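You operate a simulated robot arm through the tools that you are given. There is no shell and no other tool.

You are at the controls of a simulated robot arm. One attempt, no reset.

Task
Polish the dull patch on the table and cover it with the red mat.
Fine: the orange jug goes off it on to the coaster; polish from the open tin with the round brush; brush back. Set down upright: orange jug, yellow round brush. A coat counts when it lies all over at full strength: go over it till it gets no stronger.
Where things are to end (x, y in the base frame): red mat within 50 mm of [450, -450].

Only the result counts: the job must be done as asked and must still hold three seconds after the hand-in. Knocking over, shifting, dropping, spilling or breaking anything else fails it. Lids that push on must go on centred and level and be pressed home; caps that screw on are set level and turned clockwise until they are tight.

Robot
A 6-joint arm with a two-finger parallel gripper, fixed in place. Base frame: the origin is at the foot of the arm, x ahead of it, y to its left, z up; the work surface is at about z = 750. Units: mm, degrees, N and s.
With the tool pointing down near the work surface it reaches from about 160 to 740 mm from the base axis. Its first joint turns from -166.0 to 166.0 degrees. Payload 3.91 kg.
The TCP is the grasp point between the finger pads, 30 mm short of the fingertips. In the tool frame z runs along the fingers and y along their closing line. Largest opening 110 mm; finger width 20, thickness 10; the body of the gripper, 48 by 112 mm, starts 55 mm behind the TCP.
Orientation is that of the tool frame in the base frame, as a unit quaternion [x, y, z, w]. With the fingers straight down and closing along the base's y, the tool's x points along the base's -x, its y along +y and its z along -z.

Tools
- The arm moves only by the tool jog_arm. Its arguments are lists of equal length, an entry for each row: "dp": the shift along the tool's x, y, z in units of 100 mm (1.0 is 100 mm), a list of three; "delta_rot": the turn, a rotation vector about the tool's x, y, z in units of 60 degrees (1.0 is 60 degrees), a list of three; "grip": the opening, from 0 (shut) to 1 (fully open). In form: {"dp": [[x, y, z], ...], "delta_rot": [[ax, ay, az], ...], "grip": [grip, ...]}. A call has 1 to 20 rows; each row is the pose to reach, as a shift and turn from the pose commanded when the call began, along the tool's axes at that moment. A call with a number of a shift or a turn outside -1 to 1 is refused whole. A row lasts 0.2 s, in which the tool goes at most 50 mm and 8.6 degrees; a call with a longer step from one row to the next is refused whole, and so is a gripper value outside its range. Where a pose cannot be reached the arm comes as near as it can. A force on the tool above 80 N (or 10 N above the force at the start of the call, whichever is more), or a blocked arm, ends the call early, and 0.2 s more pass. The fingers move at their own pace (about 45 mm/s each) and stop on an object; they squeeze with about 24 N. The grip force told is the motor's: it shows also when the fingers shut on nothing. Time passes only in rows, and 0.2 s behind the last, so rows that repeat a pose let the fingers close. The reply holds the time, the measured pose of the TCP, the force on the tool along the base axes, the opening and the grip force, in the units named above and with some noise, with the torque about the TCP (base axes, N m) and any sound that the robot's microphone picked up.
- Cameras (640 x 400 px; columns grow to the right, rows downward): "scene" is fixed at [218.7, -498.6, 1351.2]; the picture's right is [0.74, -0.67, 0.00], its down [-0.51, -0.56, -0.65] and it looks along [0.44, 0.48, -0.76] (base axes); focal length 214 px, centre (320, 200). "wrist" rides on the gripper at [71, 22, -107] in the tool frame; the picture's right is [-0.29, 0.96, 0.00], its down [-0.76, -0.23, -0.61] and it looks along [-0.58, -0.18, 0.79] (tool axes); focal length 243 px, centre (320, 200). There is no depth. A picture from a camera that has moved, and an enlarged one, comes with that camera's place and axes in the base frame and with its lens.
- get_image(camera): a new picture of that camera. The clock stands still meanwhile.
- slide_trunk(by): slides the trunk up (or, below 0, down) by that many mm; the arm rides with it, the base frame stays. It gives what a move gives, with no picture.
- inspect(camera, box): a new picture of the part [left, top, right, bottom] of that camera's present view, enlarged. The clock stands still meanwhile.
- job_done(): hands the job in; it is judged then, once.

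Nothing tells you positions but the pictures and the camera data. Unless the task says otherwise, let go and move clear before handing in.

The tools are called as name(argument=value, ...) on one line, values as JSON. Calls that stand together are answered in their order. jog_arm: Moves the arm, as the interface text tells. Its arguments: {"type":"object","properties":{"dp":{"type":"array","items":{"type":"array","items":{"type":"number"}}},"delta_rot":{"type":"array","items":{"type":"array","items":{"type":"number"}}},"grip":{"type":"array","items":{"type":"number"}}},"required":["dp","delta_rot","grip"]} The other tools are called the same way: slide_trunk (by) slides the trunk up or down; get_image (camera) takes a picture; inspect (camera, box) takes an enlarged picture of a part of a camera's view; job_done () hands the job in.

At the start:

```text
time_s: 0.0
eef_pos: [355.4, -121.2, 1171.3]
orientation: [-0.001, 1.0, 0.0, -0.001]
wrist_force: [0.1, 0.2, 0.3]
torque: [0.01, 0.0, 0.02]
grip_width: 109.7
gripper_force: 0.1
trunk travel left (down, up): [-525.0, 65.0]
```

scene: 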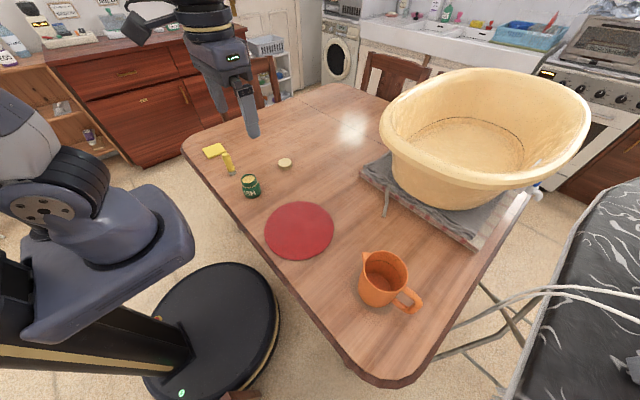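
wrist: 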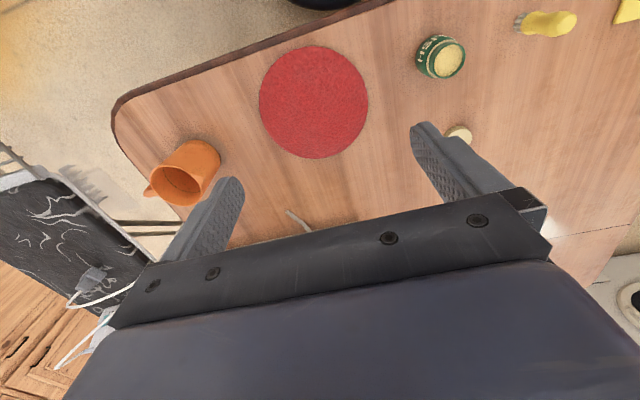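

I see a table with an orange jug, a red mat, an open green tin, its lid or a coaster, a yellow brush and a yellow sponge. I'll enlarge the pictures to locate each of them.

inspect(camera="scene", box=[180, 120, 340, 220])

inspect(camera="scene", box=[320, 220, 480, 320])

inspect(camera="wrist", box=[400, 0, 640, 150])

inspect(camera="wrist", box=[100, 80, 340, 230])

```text
4.00 times, centred on (260, 170) of scene
camera zoom: at [218.7, -498.6, 1351.2], right [0.74, -0.67, 0.0], down [-0.51, -0.56, -0.65], along [0.44, 0.48, -0.76], focal length 858 px, centre (560, 320)
```

zoom: 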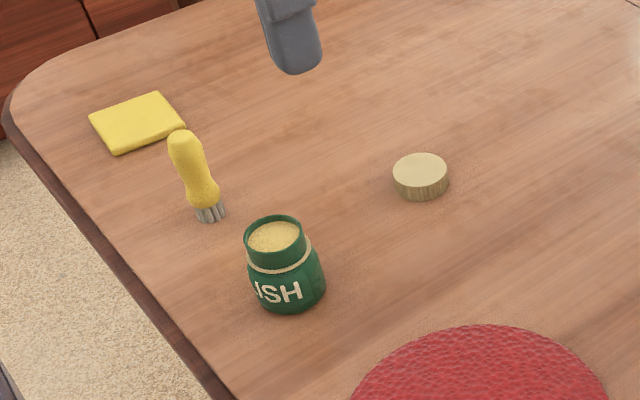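

```text
4.00 times, centred on (400, 270) of scene
camera zoom: at [218.7, -498.6, 1351.2], right [0.74, -0.67, 0.0], down [-0.51, -0.56, -0.65], along [0.44, 0.48, -0.76], focal length 858 px, centre (0, -80)
```

zoom: 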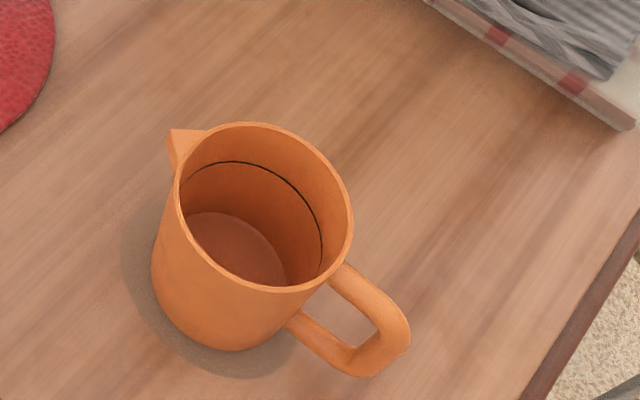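

```text
2.67 times, centred on (520, 75) of wrist
camera zoom: at [284.4, -99.9, 1278.2], right [0.29, 0.96, 0.0], down [0.76, -0.23, 0.61], along [0.58, -0.18, -0.79], focal length 647 px, centre (-213, 533)
```

zoom: 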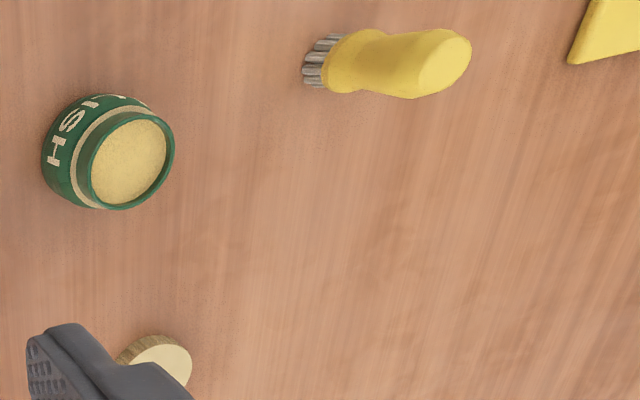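

```text
2.67 times, centred on (220, 155) of wrist
camera zoom: at [284.4, -99.9, 1278.2], right [0.29, 0.96, 0.0], down [0.76, -0.23, 0.61], along [0.58, -0.18, -0.79], focal length 647 px, centre (587, 320)
```

zoom: 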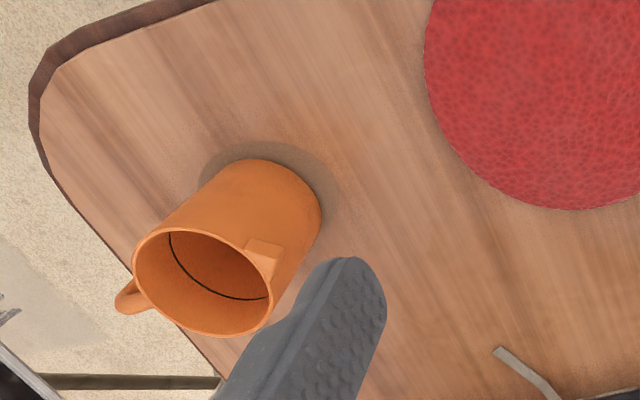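

The jug stands on a dull patch near (458, -456). The mat is near (428, -169), the tin near (407, 89), the brush near (401, 236), and a yellow square that may be the coaster near (408, 425). Next I move the wrist camera closer to the jug.

jog_arm(dp=[[0.033, -0.33, 0.2], [0.066, -0.66, 0.4], [0.1, -1.0, 0.6]], delta_rot=[[0, 0, 0], [0, 0, 0], [0, 0, 0]], grip=[1, 1, 1])

jog_arm(dp=[[0.033, -0.33, 0.2], [0.066, -0.66, 0.4], [0.1, -1.0, 0.6]], delta_rot=[[0, 0, 0], [0, 0, 0], [0, 0, 0]], grip=[1, 1, 1])

jog_arm(dp=[[0.03, -0.33, 0.2], [0.06, -0.66, 0.4], [0.1, -0.95, 0.6]], delta_rot=[[0, 0, 0], [0, 0, 0], [0, 0, 0]], grip=[1, 1, 1])

get_image(camera="wrist")

get_image(camera="scene")

```text
time_s: 0.8
eef_pos: [343.7, -222.5, 1111.2]
orientation: [0.0, 1.0, 0.001, 0.0]
wrist_force: [0.0, 0.6, 0.2]
torque: [-0.02, -0.02, 0.02]
grip_width: 109.9
gripper_force: 0.1
trunk travel left (down, up): [-525.0, 65.0]
```

```text
time_s: 1.6
eef_pos: [335.7, -322.5, 1051.3]
orientation: [0.0, 1.0, 0.0, 0.0]
wrist_force: [0.5, 0.5, 0.0]
torque: [-0.04, -0.01, -0.02]
grip_width: 110.1
gripper_force: 0.0
trunk travel left (down, up): [-525.0, 65.0]
```

```text
time_s: 2.4
eef_pos: [325.7, -414.8, 991.4]
orientation: [0.001, 1.0, 0.001, -0.001]
wrist_force: [-0.2, 0.6, 0.5]
torque: [0.0, -0.01, 0.0]
grip_width: 109.7
gripper_force: 0.1
trunk travel left (down, up): [-525.0, 65.0]
```

```text
taken
camera wrist: at [253.6, -393.3, 1098.1], right [0.29, 0.96, 0.0], down [0.76, -0.23, 0.61], along [0.58, -0.18, -0.79], focal length 243 px, centre (320, 200)
```

wrist: 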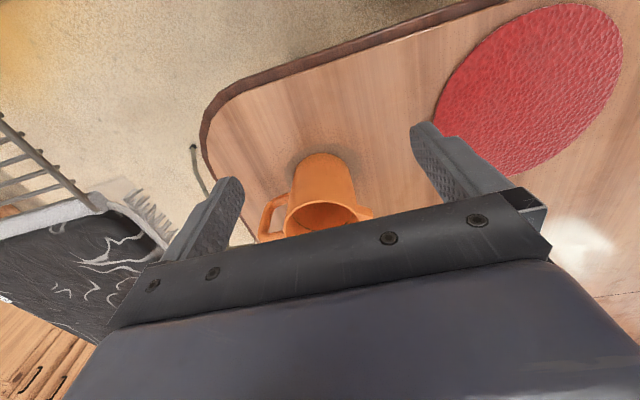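

```text
taken
```

scene: 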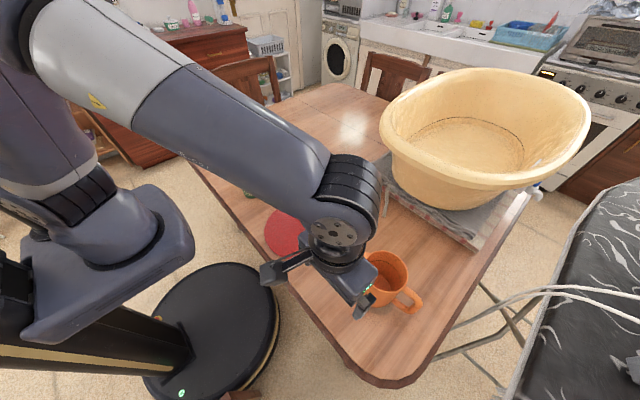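

The jug's rim is partly hidden by the gripper. I move forward in x for a better view of the jug and the dull patch.

jog_arm(dp=[[-0.4, 0, 0], [-0.8, 0, 0]], delta_rot=[[0, 0, 0], [0, 0, 0]], grip=[1, 1])

inspect(camera="wrist", box=[200, 40, 440, 190])

get_image(camera="wrist")

```text
time_s: 3.0
eef_pos: [405.2, -417.0, 990.3]
orientation: [0.001, 1.0, -0.001, -0.001]
wrist_force: [0.6, 0.2, -0.4]
torque: [0.03, 0.03, 0.03]
grip_width: 110.0
gripper_force: 0.1
trunk travel left (down, up): [-525.0, 65.0]
```

```text
2.67 times, centred on (320, 115) of wrist
camera zoom: at [334.6, -395.9, 1097.7], right [0.29, 0.96, 0.0], down [0.76, -0.23, 0.61], along [0.58, -0.18, -0.79], focal length 647 px, centre (320, 427)
```

zoom: 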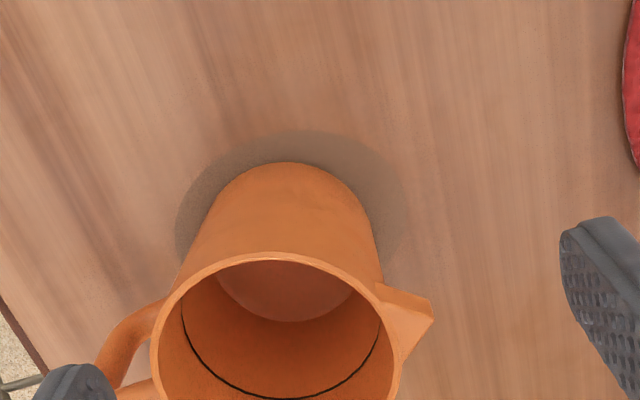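

```text
taken
camera wrist: at [334.6, -395.9, 1097.7], right [0.29, 0.96, 0.0], down [0.76, -0.23, 0.61], along [0.58, -0.18, -0.79], focal length 243 px, centre (320, 200)
```

wrist: 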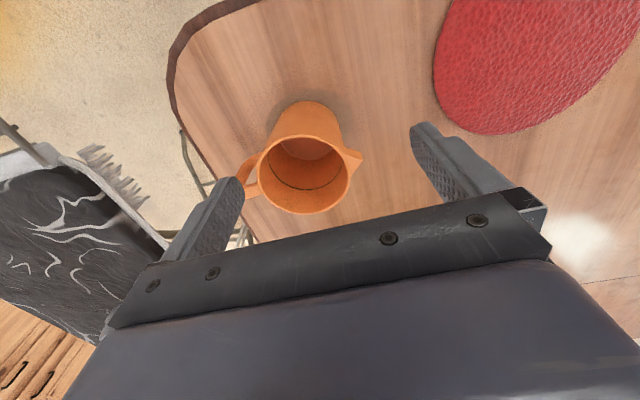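

The jug's rim is about 99 mm across at z ≈ 881, with its centre near (457, -453), the spout toward +y and the handle toward -y. I'll turn the gripper 90° so it closes along x and bring it above the jug.

jog_arm(dp=[[-0.1, -0.06, 0], [-0.2, -0.12, 0], [-0.3, -0.18, 0], [-0.4, -0.24, 0], [-0.46, -0.3, 0], [-0.52, -0.36, 0]], delta_rot=[[0, 0, 0.125], [0, 0, 0.25], [0, 0, 0.375], [0, 0, 0.5], [0, 0, 0.625], [0, 0, 0.75]], grip=[1, 1, 1, 1, 1, 1])

jog_arm(dp=[[0, 0, 0], [0, 0, 0], [0, 0, 0], [0, 0, 0], [0, 0, 0], [0, 0, 0]], delta_rot=[[0, 0, 0.125], [0, 0, 0.25], [0, 0, 0.375], [0, 0, 0.5], [0, 0, 0.625], [0, 0, 0.75]], grip=[1, 1, 1, 1, 1, 1])

get_image(camera="wrist")

get_image(camera="scene")

```text
time_s: 4.4
eef_pos: [457.3, -454.4, 991.1]
orientation: [0.385, 0.923, 0.0, 0.001]
wrist_force: [-0.1, 0.8, 0.0]
torque: [-0.02, 0.01, 0.02]
grip_width: 110.0
gripper_force: 0.1
trunk travel left (down, up): [-525.0, 65.0]
```

```text
time_s: 5.8
eef_pos: [456.9, -453.5, 991.8]
orientation: [0.708, 0.706, -0.001, 0.001]
wrist_force: [0.2, -0.3, -0.8]
torque: [-0.04, -0.02, 0.01]
grip_width: 110.0
gripper_force: 0.1
trunk travel left (down, up): [-525.0, 65.0]
```

```text
taken
camera wrist: at [478.7, -381.5, 1097.9], right [0.96, -0.29, 0.0], down [-0.23, -0.76, 0.61], along [-0.18, -0.58, -0.79], focal length 243 px, centre (320, 200)
```

wrist: 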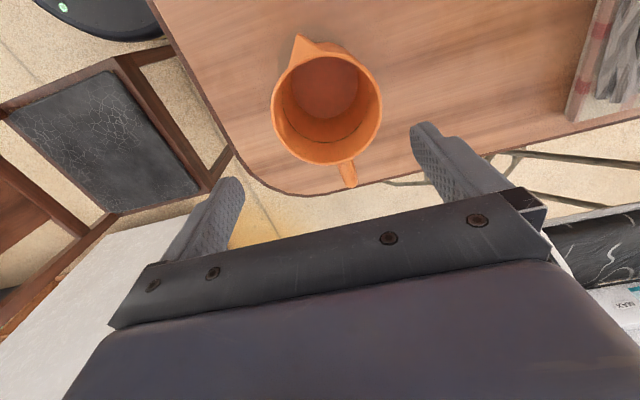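

```text
taken
```

scene: 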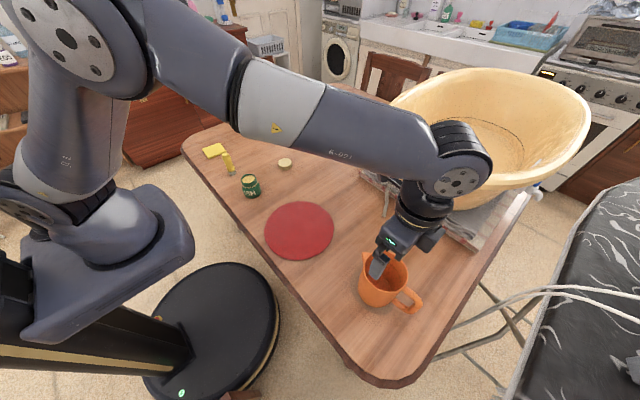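

Good view of the whole rim, so I enlarge it to fix the jug's centre precisely.

inspect(camera="wrist", box=[240, 20, 416, 130])

inspect(camera="wrist", box=[240, 90, 416, 200])

```text
3.64 times, centred on (328, 75) of wrist
camera zoom: at [478.7, -381.5, 1097.9], right [0.96, -0.29, 0.0], down [-0.23, -0.76, 0.61], along [-0.18, -0.58, -0.79], focal length 882 px, centre (291, 654)
```

zoom: 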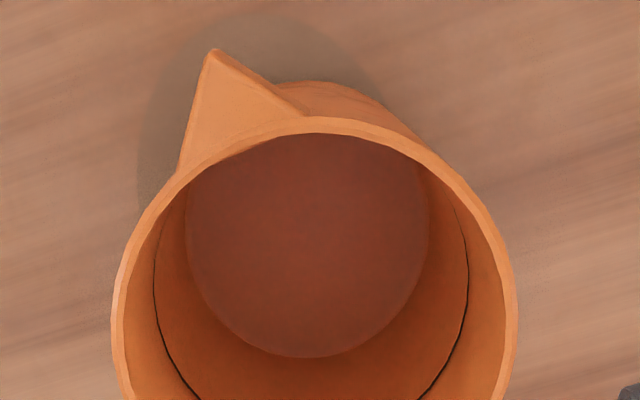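

```text
3.64 times, centred on (328, 145) of wrist
camera zoom: at [478.7, -381.5, 1097.9], right [0.96, -0.29, 0.0], down [-0.23, -0.76, 0.61], along [-0.18, -0.58, -0.79], focal length 882 px, centre (291, 400)
```

zoom: 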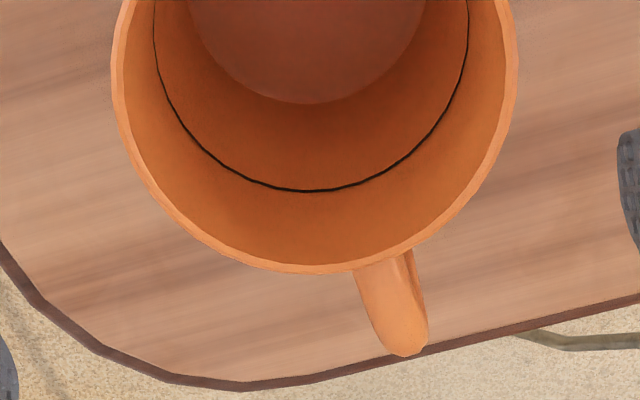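

I put the jug's centre at about (462.5, -452.4). I'll shift there and descend to just above the rim, then check the clearance at both fingers.

jog_arm(dp=[[0.005, 0.027, 0.3], [0.01, 0.055, 0.6], [0.01, 0.055, 0.6]], delta_rot=[[0, 0, 0], [0, 0, 0], [0, 0, 0]], grip=[1, 1, 1])

get_image(camera="wrist")

inspect(camera="scene", box=[320, 200, 480, 300])

```text
time_s: 6.6
eef_pos: [464.5, -451.5, 931.1]
orientation: [0.708, 0.707, 0.0, 0.0]
wrist_force: [0.6, -0.7, 0.2]
torque: [0.02, 0.0, 0.01]
grip_width: 110.1
gripper_force: 0.0
trunk travel left (down, up): [-525.0, 65.0]
```

```text
taken
camera wrist: at [484.9, -379.8, 1037.0], right [0.96, -0.29, 0.0], down [-0.23, -0.76, 0.61], along [-0.18, -0.58, -0.79], focal length 243 px, centre (320, 200)
```

wrist: 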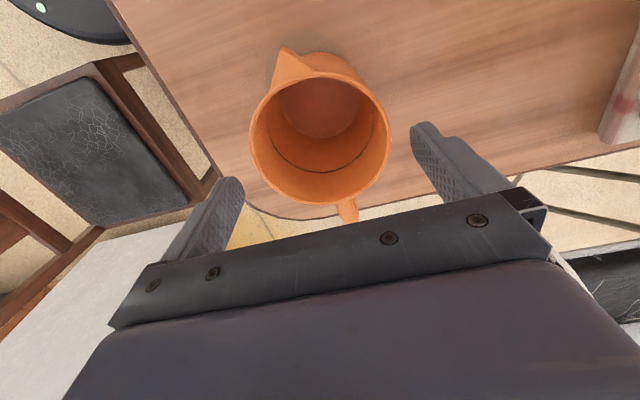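

```text
4.00 times, centred on (400, 250) of scene
camera zoom: at [218.7, -498.6, 1351.2], right [0.74, -0.67, 0.0], down [-0.51, -0.56, -0.65], along [0.44, 0.48, -0.76], focal length 858 px, centre (0, 0)
```

zoom: 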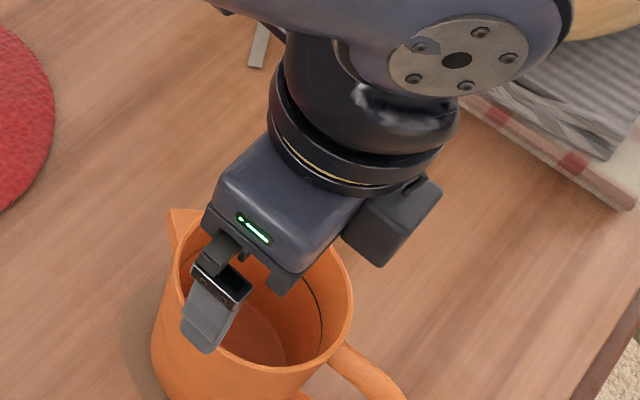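

The fingertips are still above the rim. I enlarge the rim again from this closer position to confirm the centre.

inspect(camera="wrist", box=[230, 40, 420, 220])

```text
2.22 times, centred on (325, 130) of wrist
camera zoom: at [484.9, -379.8, 1037.0], right [0.96, -0.29, 0.0], down [-0.23, -0.76, 0.61], along [-0.18, -0.58, -0.79], focal length 539 px, centre (309, 356)
```

zoom: 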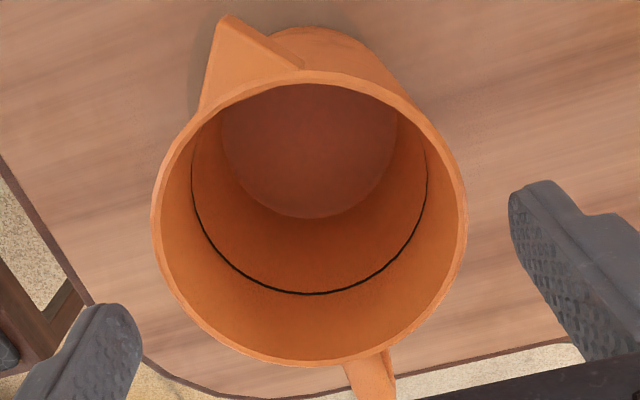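

The jug's centre is within about 1 mm of the gripper axis, with about 5 mm to spare per side. Next I descend straight around it.

jog_arm(dp=[[-0.005, 0, 0.2], [-0.01, 0, 0.4], [-0.01, 0, 0.6], [-0.01, 0, 0.75], [-0.01, 0, 0.9]], delta_rot=[[0, 0, 0], [0, 0, 0], [0, 0, 0], [0, 0, 0], [0, 0, 0]], grip=[1, 1, 1, 1, 1])

get_image(camera="wrist")

inspect(camera="scene", box=[320, 220, 480, 320])

```text
time_s: 7.8
eef_pos: [462.2, -453.4, 841.7]
orientation: [0.707, 0.707, -0.001, 0.0]
wrist_force: [-0.9, 0.1, 0.1]
torque: [-0.01, -0.01, 0.0]
grip_width: 109.8
gripper_force: 0.1
trunk travel left (down, up): [-525.0, 65.0]
```

```text
taken
camera wrist: at [484.3, -381.9, 948.1], right [0.96, -0.29, 0.0], down [-0.23, -0.76, 0.61], along [-0.18, -0.58, -0.79], focal length 243 px, centre (320, 200)
```

wrist: 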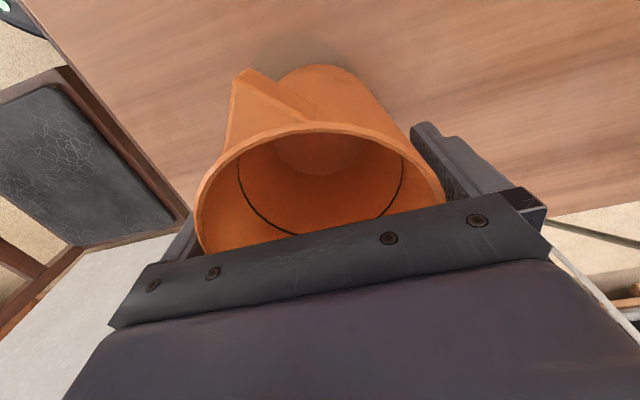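

```text
4.00 times, centred on (400, 270) of scene
camera zoom: at [218.7, -498.6, 1351.2], right [0.74, -0.67, 0.0], down [-0.51, -0.56, -0.65], along [0.44, 0.48, -0.76], focal length 858 px, centre (0, -80)
```

zoom: 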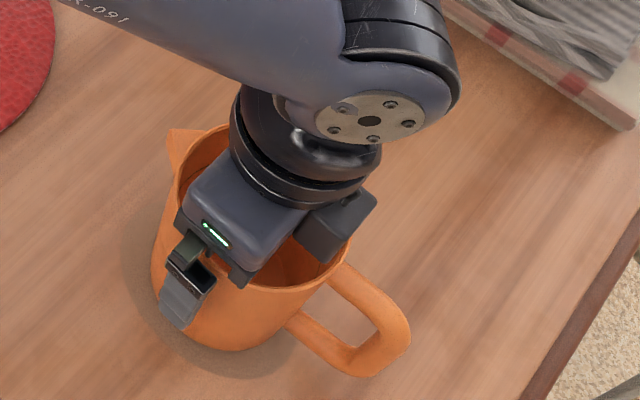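

I haven't gripped yet and the alignment is good. Before committing I go back up to survey the coaster, brush and tin with the wrist camera.

jog_arm(dp=[[0, 0, -0.3], [0, 0, -0.6], [0, 0, -1.0]], delta_rot=[[0, 0, 0], [0, 0, 0], [0, 0, 0]], grip=[1, 1, 1])

jog_arm(dp=[[0.35, -0.05, -0.3], [0.7, -0.07, -0.6], [1.0, -0.1, -0.6]], delta_rot=[[0, 0, 0], [0, 0, 0], [0, 0, 0]], grip=[1, 1, 1])

jog_arm(dp=[[0.35, -0.05, 0], [0.7, -0.07, 0], [1.0, -0.1, 0]], delta_rot=[[0, 0, 0], [0, 0, 0], [0, 0, 0]], grip=[1, 1, 1])

jog_arm(dp=[[0.35, -0.05, 0], [0.7, -0.07, 0], [1.0, -0.1, 0]], delta_rot=[[0, 0, 0], [0, 0, 0], [0, 0, 0]], grip=[1, 1, 1])

get_image(camera="wrist")

get_image(camera="scene")

```text
time_s: 8.6
eef_pos: [461.8, -453.9, 940.1]
orientation: [0.707, 0.707, 0.0, 0.0]
wrist_force: [0.0, -0.7, 0.2]
torque: [0.02, 0.01, 0.02]
grip_width: 109.7
gripper_force: 0.2
trunk travel left (down, up): [-525.0, 65.0]
```

```text
time_s: 9.4
eef_pos: [453.3, -353.5, 1000.9]
orientation: [0.707, 0.707, 0.0, 0.0]
wrist_force: [-0.2, 0.1, -0.2]
torque: [0.0, 0.01, -0.02]
grip_width: 110.1
gripper_force: 0.0
trunk travel left (down, up): [-525.0, 65.0]
```

```text
time_s: 10.2
eef_pos: [442.4, -252.5, 1001.2]
orientation: [0.707, 0.708, 0.0, 0.0]
wrist_force: [0.3, -0.5, 0.2]
torque: [0.01, 0.01, 0.02]
grip_width: 109.8
gripper_force: 0.1
trunk travel left (down, up): [-525.0, 65.0]
```

```text
time_s: 11.0
eef_pos: [433.8, -151.8, 1001.6]
orientation: [0.707, 0.708, -0.001, -0.001]
wrist_force: [0.1, 0.2, 0.4]
torque: [0.0, 0.02, -0.02]
grip_width: 110.2
gripper_force: 0.1
trunk travel left (down, up): [-525.0, 65.0]
```

```text
taken
camera wrist: at [454.3, -81.5, 1108.2], right [0.96, -0.29, 0.0], down [-0.23, -0.76, 0.61], along [-0.18, -0.58, -0.79], focal length 243 px, centre (320, 200)
```

wrist: 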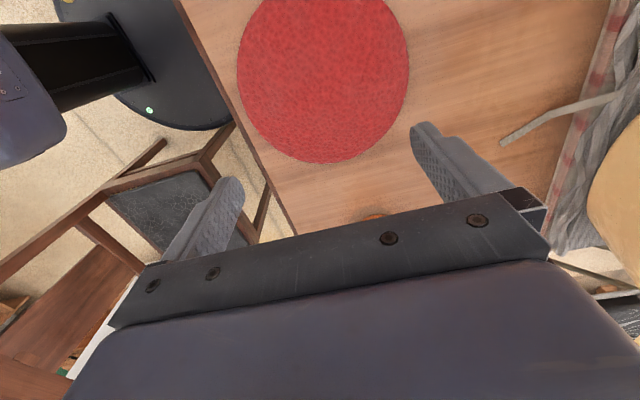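

```text
taken
```

scene: 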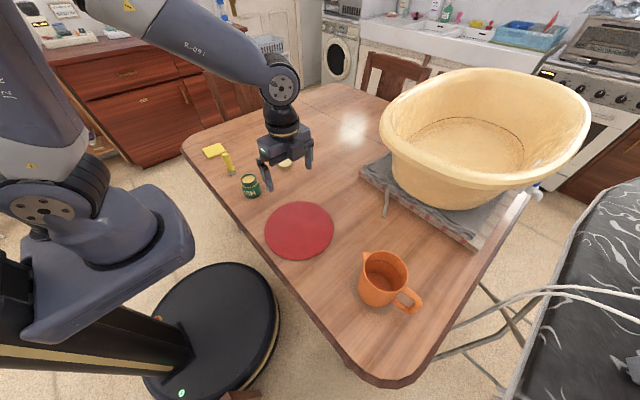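

The mat is about 230 mm across, centred near (433, -163). I continue to the tin, brush and coaster.

jog_arm(dp=[[0.35, -0.05, 0], [0.7, -0.07, 0], [1.0, -0.1, 0]], delta_rot=[[0, 0, 0], [0, 0, 0], [0, 0, 0]], grip=[1, 1, 1])

jog_arm(dp=[[0.35, -0.05, 0], [0.7, -0.07, 0], [1.0, -0.1, 0]], delta_rot=[[0, 0, 0], [0, 0, 0], [0, 0, 0]], grip=[1, 1, 1])

jog_arm(dp=[[0.3, 0, 0], [0.6, 0, 0], [0.6, 0, 0]], delta_rot=[[0, 0, 0], [0, 0, 0], [0, 0, 0]], grip=[1, 1, 1])

inspect(camera="wrist", box=[240, 0, 480, 150])

get_image(camera="wrist")

jog_arm(dp=[[0.35, 0, 0], [0.7, 0, 0], [1.0, 0, 0]], delta_rot=[[0, 0, 0], [0, 0, 0], [0, 0, 0]], grip=[1, 1, 1])

jog_arm(dp=[[0.3, 0, 0], [0.6, 0, 0], [0.6, 0, 0]], delta_rot=[[0, 0, 0], [0, 0, 0], [0, 0, 0]], grip=[1, 1, 1])

inspect(camera="wrist", box=[200, 0, 440, 150])

get_image(camera="wrist")

```text
time_s: 11.8
eef_pos: [423.6, -54.4, 999.8]
orientation: [0.708, 0.706, 0.0, 0.0]
wrist_force: [-1.3, -1.0, -1.0]
torque: [0.01, 0.0, -0.01]
grip_width: 109.8
gripper_force: 0.0
trunk travel left (down, up): [-525.0, 65.0]
```

```text
time_s: 12.6
eef_pos: [414.0, 46.4, 1000.4]
orientation: [0.708, 0.707, 0.0, 0.001]
wrist_force: [-0.1, -0.4, -0.1]
torque: [0.01, 0.0, -0.02]
grip_width: 110.0
gripper_force: 0.1
trunk travel left (down, up): [-525.0, 65.0]
```

```text
time_s: 13.4
eef_pos: [415.1, 107.4, 999.4]
orientation: [0.708, 0.706, 0.0, 0.0]
wrist_force: [0.0, 0.3, -0.4]
torque: [0.0, 0.02, 0.0]
grip_width: 109.9
gripper_force: 0.0
trunk travel left (down, up): [-525.0, 65.0]
```

```text
2.67 times, centred on (360, 75) of wrist
camera zoom: at [436.8, 178.9, 1105.9], right [0.96, -0.29, 0.0], down [-0.23, -0.76, 0.61], along [-0.18, -0.58, -0.79], focal length 647 px, centre (213, 533)
```

zoom: 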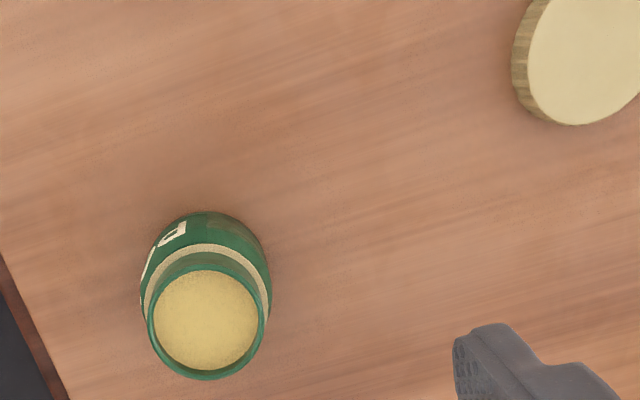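

```text
taken
camera wrist: at [436.8, 178.9, 1105.9], right [0.96, -0.29, 0.0], down [-0.23, -0.76, 0.61], along [-0.18, -0.58, -0.79], focal length 243 px, centre (320, 200)
```

wrist: 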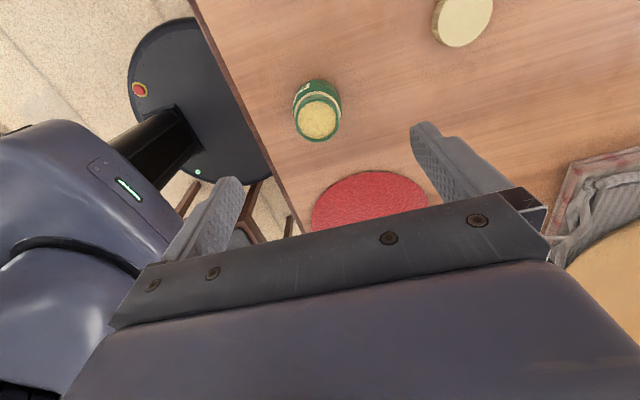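

```text
time_s: 14.2
eef_pos: [413.3, 207.2, 1001.7]
orientation: [0.708, 0.707, 0.0, 0.0]
wrist_force: [0.0, 0.2, -0.1]
torque: [0.03, 0.04, 0.0]
grip_width: 109.9
gripper_force: 0.1
trunk travel left (down, up): [-525.0, 65.0]
```

```text
time_s: 15.0
eef_pos: [412.8, 266.3, 1002.2]
orientation: [0.708, 0.707, 0.0, 0.0]
wrist_force: [0.2, -0.2, -0.1]
torque: [0.01, -0.02, 0.01]
grip_width: 110.1
gripper_force: 0.0
trunk travel left (down, up): [-525.0, 65.0]
```

```text
2.67 times, centred on (320, 75) of wrist
camera zoom: at [434.2, 338.2, 1108.5], right [0.96, -0.29, 0.0], down [-0.23, -0.76, 0.61], along [-0.18, -0.58, -0.79], focal length 647 px, centre (320, 533)
```

zoom: 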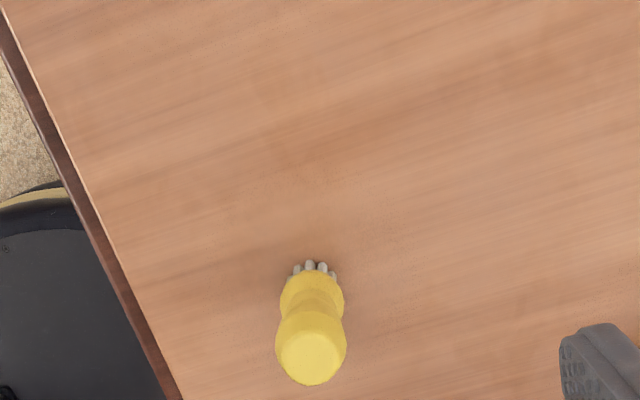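

```text
taken
camera wrist: at [434.2, 338.2, 1108.5], right [0.96, -0.29, 0.0], down [-0.23, -0.76, 0.61], along [-0.18, -0.58, -0.79], focal length 243 px, centre (320, 200)
```

wrist: 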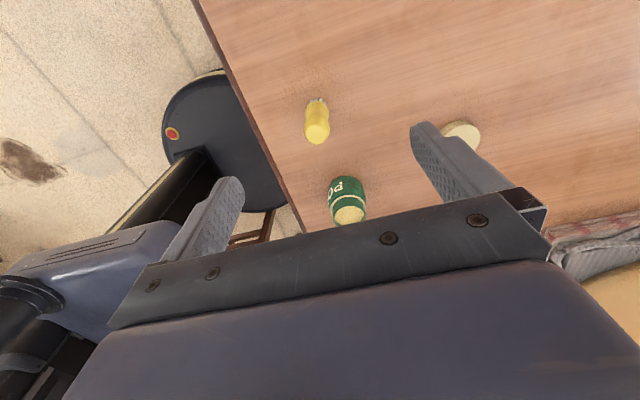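

The tin is at about (404.5, 85) with its rim at z ≈ 817, and the brush stands at about (397, 237), roughly 97 mm tall. The coaster is next.

jog_arm(dp=[[0.35, 0, 0], [0.7, 0, 0], [1.0, 0, 0]], delta_rot=[[0, 0, 0], [0, 0, 0], [0, 0, 0]], grip=[1, 1, 1])

jog_arm(dp=[[0.35, 0, 0], [0.7, 0, 0], [0.7, 0, 0]], delta_rot=[[0, 0, 0], [0, 0, 0], [0, 0, 0]], grip=[1, 1, 1])

inspect(camera="wrist", box=[200, 0, 440, 150])

get_image(camera="wrist")

```text
time_s: 15.8
eef_pos: [414.2, 367.9, 1001.5]
orientation: [0.707, 0.708, 0.0, 0.0]
wrist_force: [0.0, -0.3, 0.3]
torque: [0.04, 0.02, 0.03]
grip_width: 109.9
gripper_force: 0.1
trunk travel left (down, up): [-525.0, 65.0]
```

```text
time_s: 16.6
eef_pos: [413.7, 438.0, 1003.4]
orientation: [0.708, 0.706, 0.0, 0.0]
wrist_force: [-0.6, -0.5, 1.0]
torque: [-0.03, 0.01, 0.02]
grip_width: 109.9
gripper_force: 0.1
trunk travel left (down, up): [-525.0, 65.0]
```

```text
2.67 times, centred on (320, 75) of wrist
camera zoom: at [434.3, 509.4, 1109.2], right [0.96, -0.29, 0.0], down [-0.23, -0.76, 0.61], along [-0.18, -0.58, -0.79], focal length 647 px, centre (320, 533)
```

zoom: 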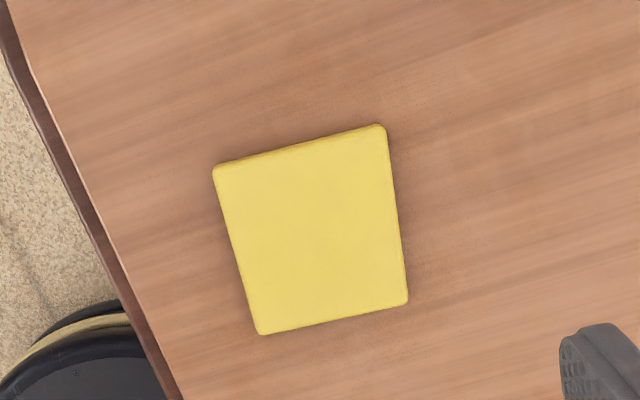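

```text
taken
camera wrist: at [434.3, 509.4, 1109.2], right [0.96, -0.29, 0.0], down [-0.23, -0.76, 0.61], along [-0.18, -0.58, -0.79], focal length 243 px, centre (320, 200)
```

wrist: 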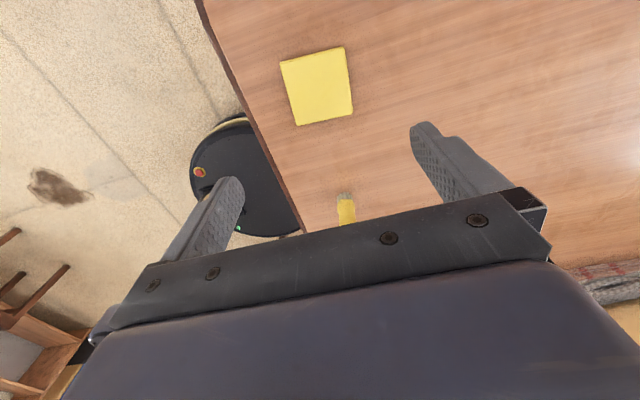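

The yellow square coaster is about 84 mm wide, centred near (409, 432). I take one closer look to refine that.

jog_arm(dp=[[-0.03, -0.02, 0.35], [-0.06, -0.05, 0.7], [-0.06, -0.05, 1.0]], delta_rot=[[0, 0, 0], [0, 0, 0], [0, 0, 0]], grip=[1, 1, 1])

jog_arm(dp=[[0, 0, 0.3], [0, 0, 0.5], [0, 0, 0.5]], delta_rot=[[0, 0, 0], [0, 0, 0], [0, 0, 0]], grip=[1, 1, 1])

inspect(camera="wrist", box=[200, 30, 440, 180])

```text
time_s: 17.4
eef_pos: [407.6, 430.8, 901.5]
orientation: [0.707, 0.707, 0.001, -0.001]
wrist_force: [0.7, 0.8, 0.7]
torque: [-0.01, -0.02, -0.02]
grip_width: 110.1
gripper_force: 0.0
trunk travel left (down, up): [-525.0, 65.0]
```

```text
time_s: 18.2
eef_pos: [407.9, 430.4, 852.0]
orientation: [0.707, 0.707, 0.0, 0.0]
wrist_force: [0.4, -0.4, 0.0]
torque: [0.0, 0.0, -0.02]
grip_width: 110.1
gripper_force: 0.2
trunk travel left (down, up): [-525.0, 65.0]
```

```text
2.67 times, centred on (320, 105) of wrist
camera zoom: at [428.9, 502.2, 958.0], right [0.96, -0.29, 0.0], down [-0.23, -0.76, 0.61], along [-0.18, -0.58, -0.79], focal length 647 px, centre (320, 453)
```

zoom: 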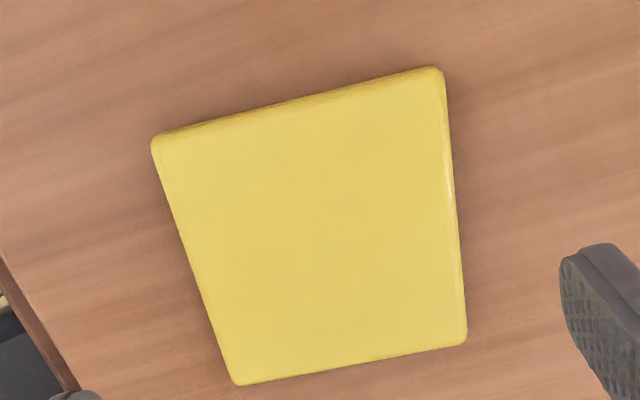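

The coaster centre is at (408.5, 431), and the commanded moves agree with the measurements. I return to the jug along the same path and stop above it.

jog_arm(dp=[[0, 0, -0.3], [0, 0, -0.65], [0, 0, -1.0]], delta_rot=[[0, 0, 0], [0, 0, 0], [0, 0, 0]], grip=[1, 1, 1])

jog_arm(dp=[[-0.3, 0.03, -0.25], [-0.65, 0.06, -0.5], [-1.0, 0.1, -0.5]], delta_rot=[[0, 0, 0], [0, 0, 0], [0, 0, 0]], grip=[1, 1, 1])

jog_arm(dp=[[-0.33, 0.03, 0], [-0.66, 0.06, 0], [-1.0, 0.1, 0]], delta_rot=[[0, 0, 0], [0, 0, 0], [0, 0, 0]], grip=[1, 1, 1])

jog_arm(dp=[[-0.33, 0.03, 0], [-0.66, 0.06, 0], [-1.0, 0.1, 0]], delta_rot=[[0, 0, 0], [0, 0, 0], [0, 0, 0]], grip=[1, 1, 1])

jog_arm(dp=[[-0.33, 0.03, 0], [-0.66, 0.06, 0], [-1.0, 0.1, 0]], delta_rot=[[0, 0, 0], [0, 0, 0], [0, 0, 0]], grip=[1, 1, 1])

jog_arm(dp=[[-0.33, 0.03, 0], [-0.66, 0.06, 0], [-1.0, 0.1, 0]], delta_rot=[[0, 0, 0], [0, 0, 0], [0, 0, 0]], grip=[1, 1, 1])

jog_arm(dp=[[-0.33, 0, 0], [-0.66, 0, 0], [-1.0, 0, 0]], delta_rot=[[0, 0, 0], [0, 0, 0], [0, 0, 0]], grip=[1, 1, 1])

jog_arm(dp=[[-0.33, 0, 0], [-0.66, 0, 0], [-1.0, 0, 0]], delta_rot=[[0, 0, 0], [0, 0, 0], [0, 0, 0]], grip=[1, 1, 1])

jog_arm(dp=[[-0.33, 0, 0], [-0.66, 0, 0], [-1.0, 0, 0]], delta_rot=[[0, 0, 0], [0, 0, 0], [0, 0, 0]], grip=[1, 1, 1])

jog_arm(dp=[[-0.33, 0.02, 0], [-0.66, 0.05, 0], [-0.84, 0.05, 0], [-0.84, 0.05, 0.35], [-0.84, 0.05, 0.7]], delta_rot=[[0, 0, 0], [0, 0, 0], [0, 0, 0], [0, 0, 0], [0, 0, 0]], grip=[1, 1, 1, 1, 1])

inspect(camera="wrist", box=[230, 40, 420, 220])

```text
time_s: 19.0
eef_pos: [407.3, 431.9, 954.4]
orientation: [0.707, 0.707, 0.0, 0.0]
wrist_force: [-0.2, -0.3, -0.2]
torque: [0.0, 0.03, 0.03]
grip_width: 110.2
gripper_force: 0.0
trunk travel left (down, up): [-525.0, 65.0]
```

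```text
time_s: 19.8
eef_pos: [418.3, 330.5, 1002.3]
orientation: [0.707, 0.708, 0.0, 0.0]
wrist_force: [-0.4, 1.3, -0.7]
torque: [0.01, -0.01, -0.04]
grip_width: 110.1
gripper_force: 0.0
trunk travel left (down, up): [-525.0, 65.0]
```

```text
time_s: 20.6
eef_pos: [428.1, 229.9, 1004.7]
orientation: [0.707, 0.708, 0.0, 0.0]
wrist_force: [0.7, 0.0, -0.4]
torque: [0.02, -0.03, 0.04]
grip_width: 109.8
gripper_force: 0.1
trunk travel left (down, up): [-525.0, 65.0]
```

```text
time_s: 21.4
eef_pos: [437.4, 130.4, 1002.9]
orientation: [0.707, 0.707, 0.0, 0.0]
wrist_force: [0.2, 0.2, 0.5]
torque: [0.03, -0.02, -0.04]
grip_width: 110.1
gripper_force: 0.0
trunk travel left (down, up): [-525.0, 65.0]
```

```text
time_s: 22.2
eef_pos: [450.7, 29.5, 1001.3]
orientation: [0.707, 0.707, 0.0, 0.0]
wrist_force: [-0.9, 0.4, 0.0]
torque: [-0.02, 0.03, 0.0]
grip_width: 110.1
gripper_force: 0.0
trunk travel left (down, up): [-525.0, 65.0]
```

```text
time_s: 23.0
eef_pos: [458.7, -69.3, 1001.3]
orientation: [0.707, 0.707, 0.0, 0.0]
wrist_force: [0.1, 0.2, -0.2]
torque: [0.01, 0.03, 0.02]
grip_width: 110.4
gripper_force: 0.1
trunk travel left (down, up): [-525.0, 65.0]
```

```text
time_s: 23.8
eef_pos: [457.7, -169.1, 1000.5]
orientation: [0.707, 0.707, 0.0, 0.0]
wrist_force: [0.5, 0.7, -0.5]
torque: [0.01, -0.04, 0.01]
grip_width: 110.1
gripper_force: 0.0
trunk travel left (down, up): [-525.0, 65.0]
```

```text
time_s: 24.6
eef_pos: [458.1, -270.3, 999.8]
orientation: [0.708, 0.707, 0.0, 0.0]
wrist_force: [0.9, 0.5, 0.7]
torque: [0.0, 0.03, -0.03]
grip_width: 109.9
gripper_force: 0.0
trunk travel left (down, up): [-525.0, 65.0]
```

```text
time_s: 25.4
eef_pos: [457.0, -372.0, 1002.0]
orientation: [0.707, 0.707, 0.0, 0.0]
wrist_force: [0.0, 0.2, -0.5]
torque: [-0.01, 0.0, 0.02]
grip_width: 109.8
gripper_force: 0.0
trunk travel left (down, up): [-525.0, 65.0]
```

```text
time_s: 26.6
eef_pos: [462.3, -452.5, 930.8]
orientation: [0.708, 0.707, -0.001, 0.0]
wrist_force: [0.9, 1.2, 0.1]
torque: [0.0, 0.04, 0.06]
grip_width: 110.0
gripper_force: 0.0
trunk travel left (down, up): [-525.0, 65.0]
```

```text
2.22 times, centred on (325, 130) of wrist
camera zoom: at [484.0, -381.8, 1036.9], right [0.96, -0.29, 0.0], down [-0.23, -0.76, 0.61], along [-0.18, -0.58, -0.79], focal length 539 px, centre (309, 356)
```

zoom: 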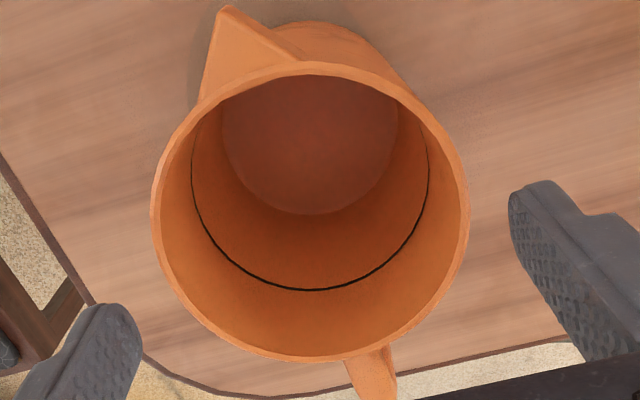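

The gripper is again centred to within about 1 mm. I descend, close on the jug and check the grip.

jog_arm(dp=[[0.01, 0, 0.25], [0.01, 0, 0.5], [0.01, 0, 0.7], [0.01, 0, 0.92], [0.01, 0, 0.92]], delta_rot=[[0, 0, 0], [0, 0, 0], [0, 0, 0], [0, 0, 0], [0, 0, 0]], grip=[1, 1, 1, 1, 1])

jog_arm(dp=[[0, 0, 0], [0, 0, 0], [0, 0, 0], [0, 0, 0], [0, 0, 0]], delta_rot=[[0, 0, 0], [0, 0, 0], [0, 0, 0], [0, 0, 0], [0, 0, 0]], grip=[0.9, 0.85, 0.7, 0.5, 0.5])

```text
time_s: 27.8
eef_pos: [462.6, -451.2, 840.2]
orientation: [0.707, 0.708, 0.0, -0.001]
wrist_force: [0.0, -0.6, 0.1]
torque: [-0.03, 0.01, 0.01]
grip_width: 109.9
gripper_force: 0.1
trunk travel left (down, up): [-525.0, 65.0]
```

```text
time_s: 29.0
eef_pos: [462.8, -450.0, 840.0]
orientation: [0.707, 0.707, 0.0, 0.0]
wrist_force: [0.9, -0.9, -0.1]
torque: [-0.04, -0.05, 0.02]
grip_width: 99.1
gripper_force: 24.3
trunk travel left (down, up): [-525.0, 65.0]
```

The grip holds at 99 mm and 24 N. I lift slowly and check the weight and tilt.

jog_arm(dp=[[0, 0, -0.05], [0, 0, -0.15], [0, 0, -0.3], [0, 0, -0.3]], delta_rot=[[0, 0, 0], [0, 0, 0], [0, 0, 0], [0, 0, 0]], grip=[0.5, 0.5, 0.5, 0.5])

get_image(camera="wrist")

inspect(camera="scene", box=[320, 200, 480, 300])

```text
time_s: 30.0
eef_pos: [461.4, -451.7, 871.4]
orientation: [0.707, 0.707, 0.0, 0.0]
wrist_force: [-0.1, -0.4, 0.5]
torque: [-0.05, -0.04, -0.03]
grip_width: 97.0
gripper_force: 24.0
trunk travel left (down, up): [-525.0, 65.0]
```

```text
taken
camera wrist: at [483.5, -380.2, 977.5], right [0.96, -0.29, 0.0], down [-0.23, -0.76, 0.61], along [-0.18, -0.58, -0.79], focal length 243 px, centre (320, 200)
```

wrist: 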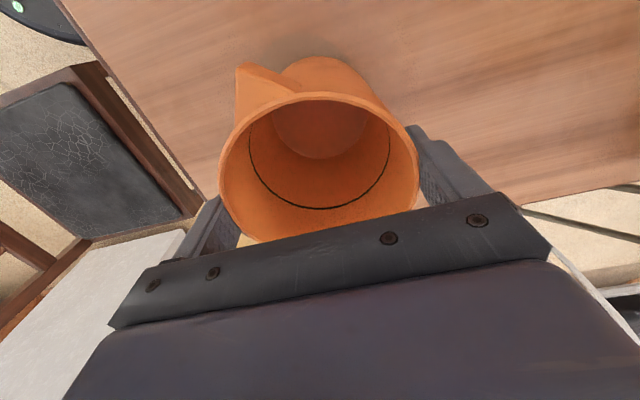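

```text
4.00 times, centred on (400, 250) of scene
camera zoom: at [218.7, -498.6, 1351.2], right [0.74, -0.67, 0.0], down [-0.51, -0.56, -0.65], along [0.44, 0.48, -0.76], focal length 858 px, centre (0, 0)
```

zoom: 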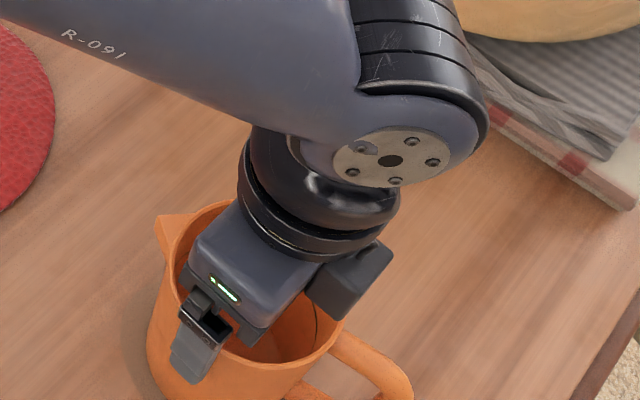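

The fingers appear to have slipped up the jug without lifting it. I compare the jug's place with before.

inspect(camera="scene", box=[320, 220, 480, 320])

inspect(camera="wrist", box=[200, 30, 440, 180])

```text
4.00 times, centred on (400, 270) of scene
camera zoom: at [218.7, -498.6, 1351.2], right [0.74, -0.67, 0.0], down [-0.51, -0.56, -0.65], along [0.44, 0.48, -0.76], focal length 858 px, centre (0, -80)
```

zoom: 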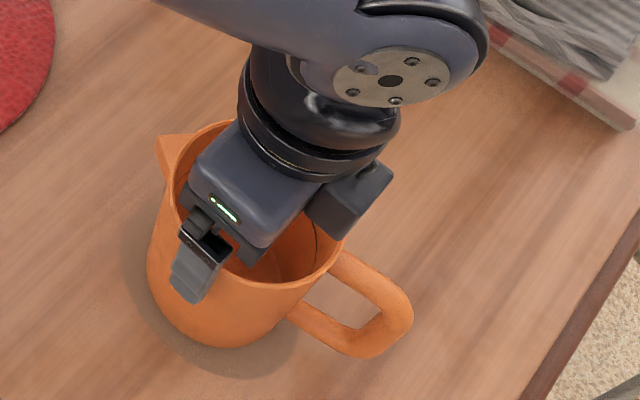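

```text
2.67 times, centred on (320, 105) of wrist
camera zoom: at [483.5, -380.2, 977.5], right [0.96, -0.29, 0.0], down [-0.23, -0.76, 0.61], along [-0.18, -0.58, -0.79], focal length 647 px, centre (320, 453)
```

zoom: 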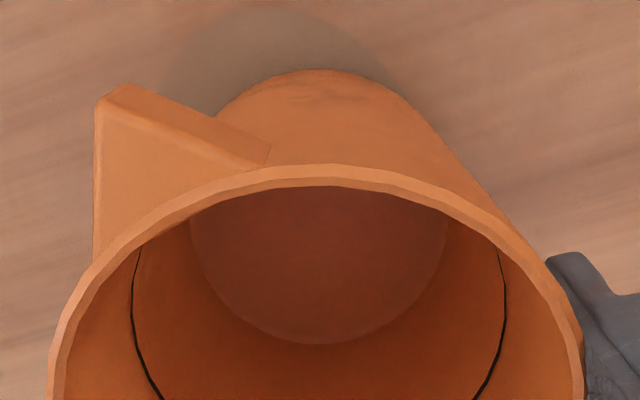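

The jug stayed on the table and turned slightly while the fingers slid up. I lower back, release, and look again from above.

jog_arm(dp=[[0, 0, 0.05], [0, 0, 0.1], [0, 0, 0.1]], delta_rot=[[0, 0, 0], [0, 0, 0], [0, 0, 0]], grip=[0.5, 0.5, 0.5])

get_image(camera="wrist")

```text
time_s: 30.8
eef_pos: [462.9, -452.0, 861.4]
orientation: [0.708, 0.706, 0.0, 0.001]
wrist_force: [1.0, -2.4, 18.5]
torque: [-0.02, -0.06, -0.31]
grip_width: 95.1
gripper_force: 23.9
trunk travel left (down, up): [-525.0, 65.0]
```

```text
taken
camera wrist: at [484.1, -380.2, 968.1], right [0.96, -0.29, 0.0], down [-0.23, -0.76, 0.61], along [-0.18, -0.58, -0.79], focal length 243 px, centre (320, 200)
```

wrist: 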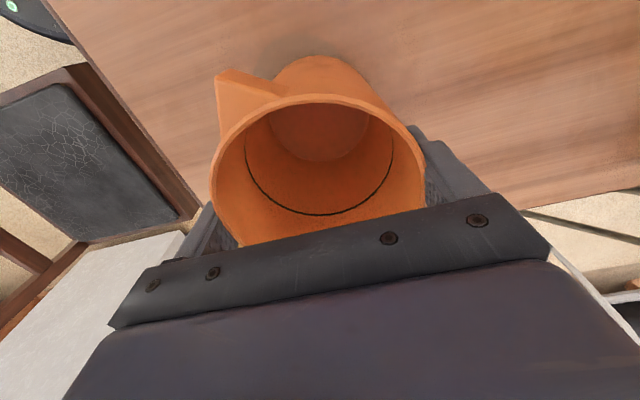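

Pushing down met 18 N and the width fell to 95 mm. It looks as if the jug turned so that flat facets meet the pads, and friction is decent. I reopen, lower to a better height and close again.

jog_arm(dp=[[0, 0, 0], [0, 0, 0], [0, 0, 0]], delta_rot=[[0, 0, 0], [0, 0, 0], [0, 0, 0]], grip=[1, 1, 1])

get_image(camera="wrist")

inspect(camera="scene", box=[320, 220, 480, 320])

```text
time_s: 31.6
eef_pos: [462.9, -451.1, 859.4]
orientation: [0.707, 0.707, 0.0, 0.0]
wrist_force: [0.6, 0.2, -0.1]
torque: [-0.03, -0.02, -0.01]
grip_width: 110.0
gripper_force: 0.0
trunk travel left (down, up): [-525.0, 65.0]
```

```text
taken
camera wrist: at [484.3, -380.4, 966.8], right [0.96, -0.29, 0.0], down [-0.23, -0.76, 0.61], along [-0.18, -0.58, -0.79], focal length 243 px, centre (320, 200)
```

wrist: 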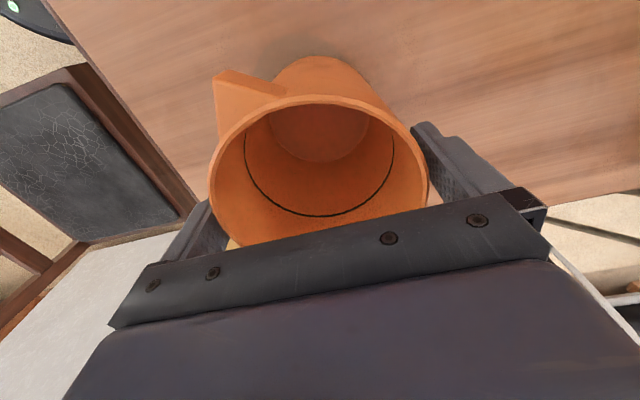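

```text
4.00 times, centred on (400, 270) of scene
camera zoom: at [218.7, -498.6, 1351.2], right [0.74, -0.67, 0.0], down [-0.51, -0.56, -0.65], along [0.44, 0.48, -0.76], focal length 858 px, centre (0, -80)
```

zoom: 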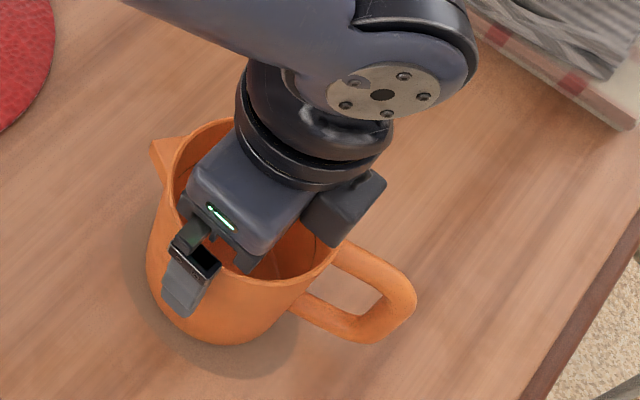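

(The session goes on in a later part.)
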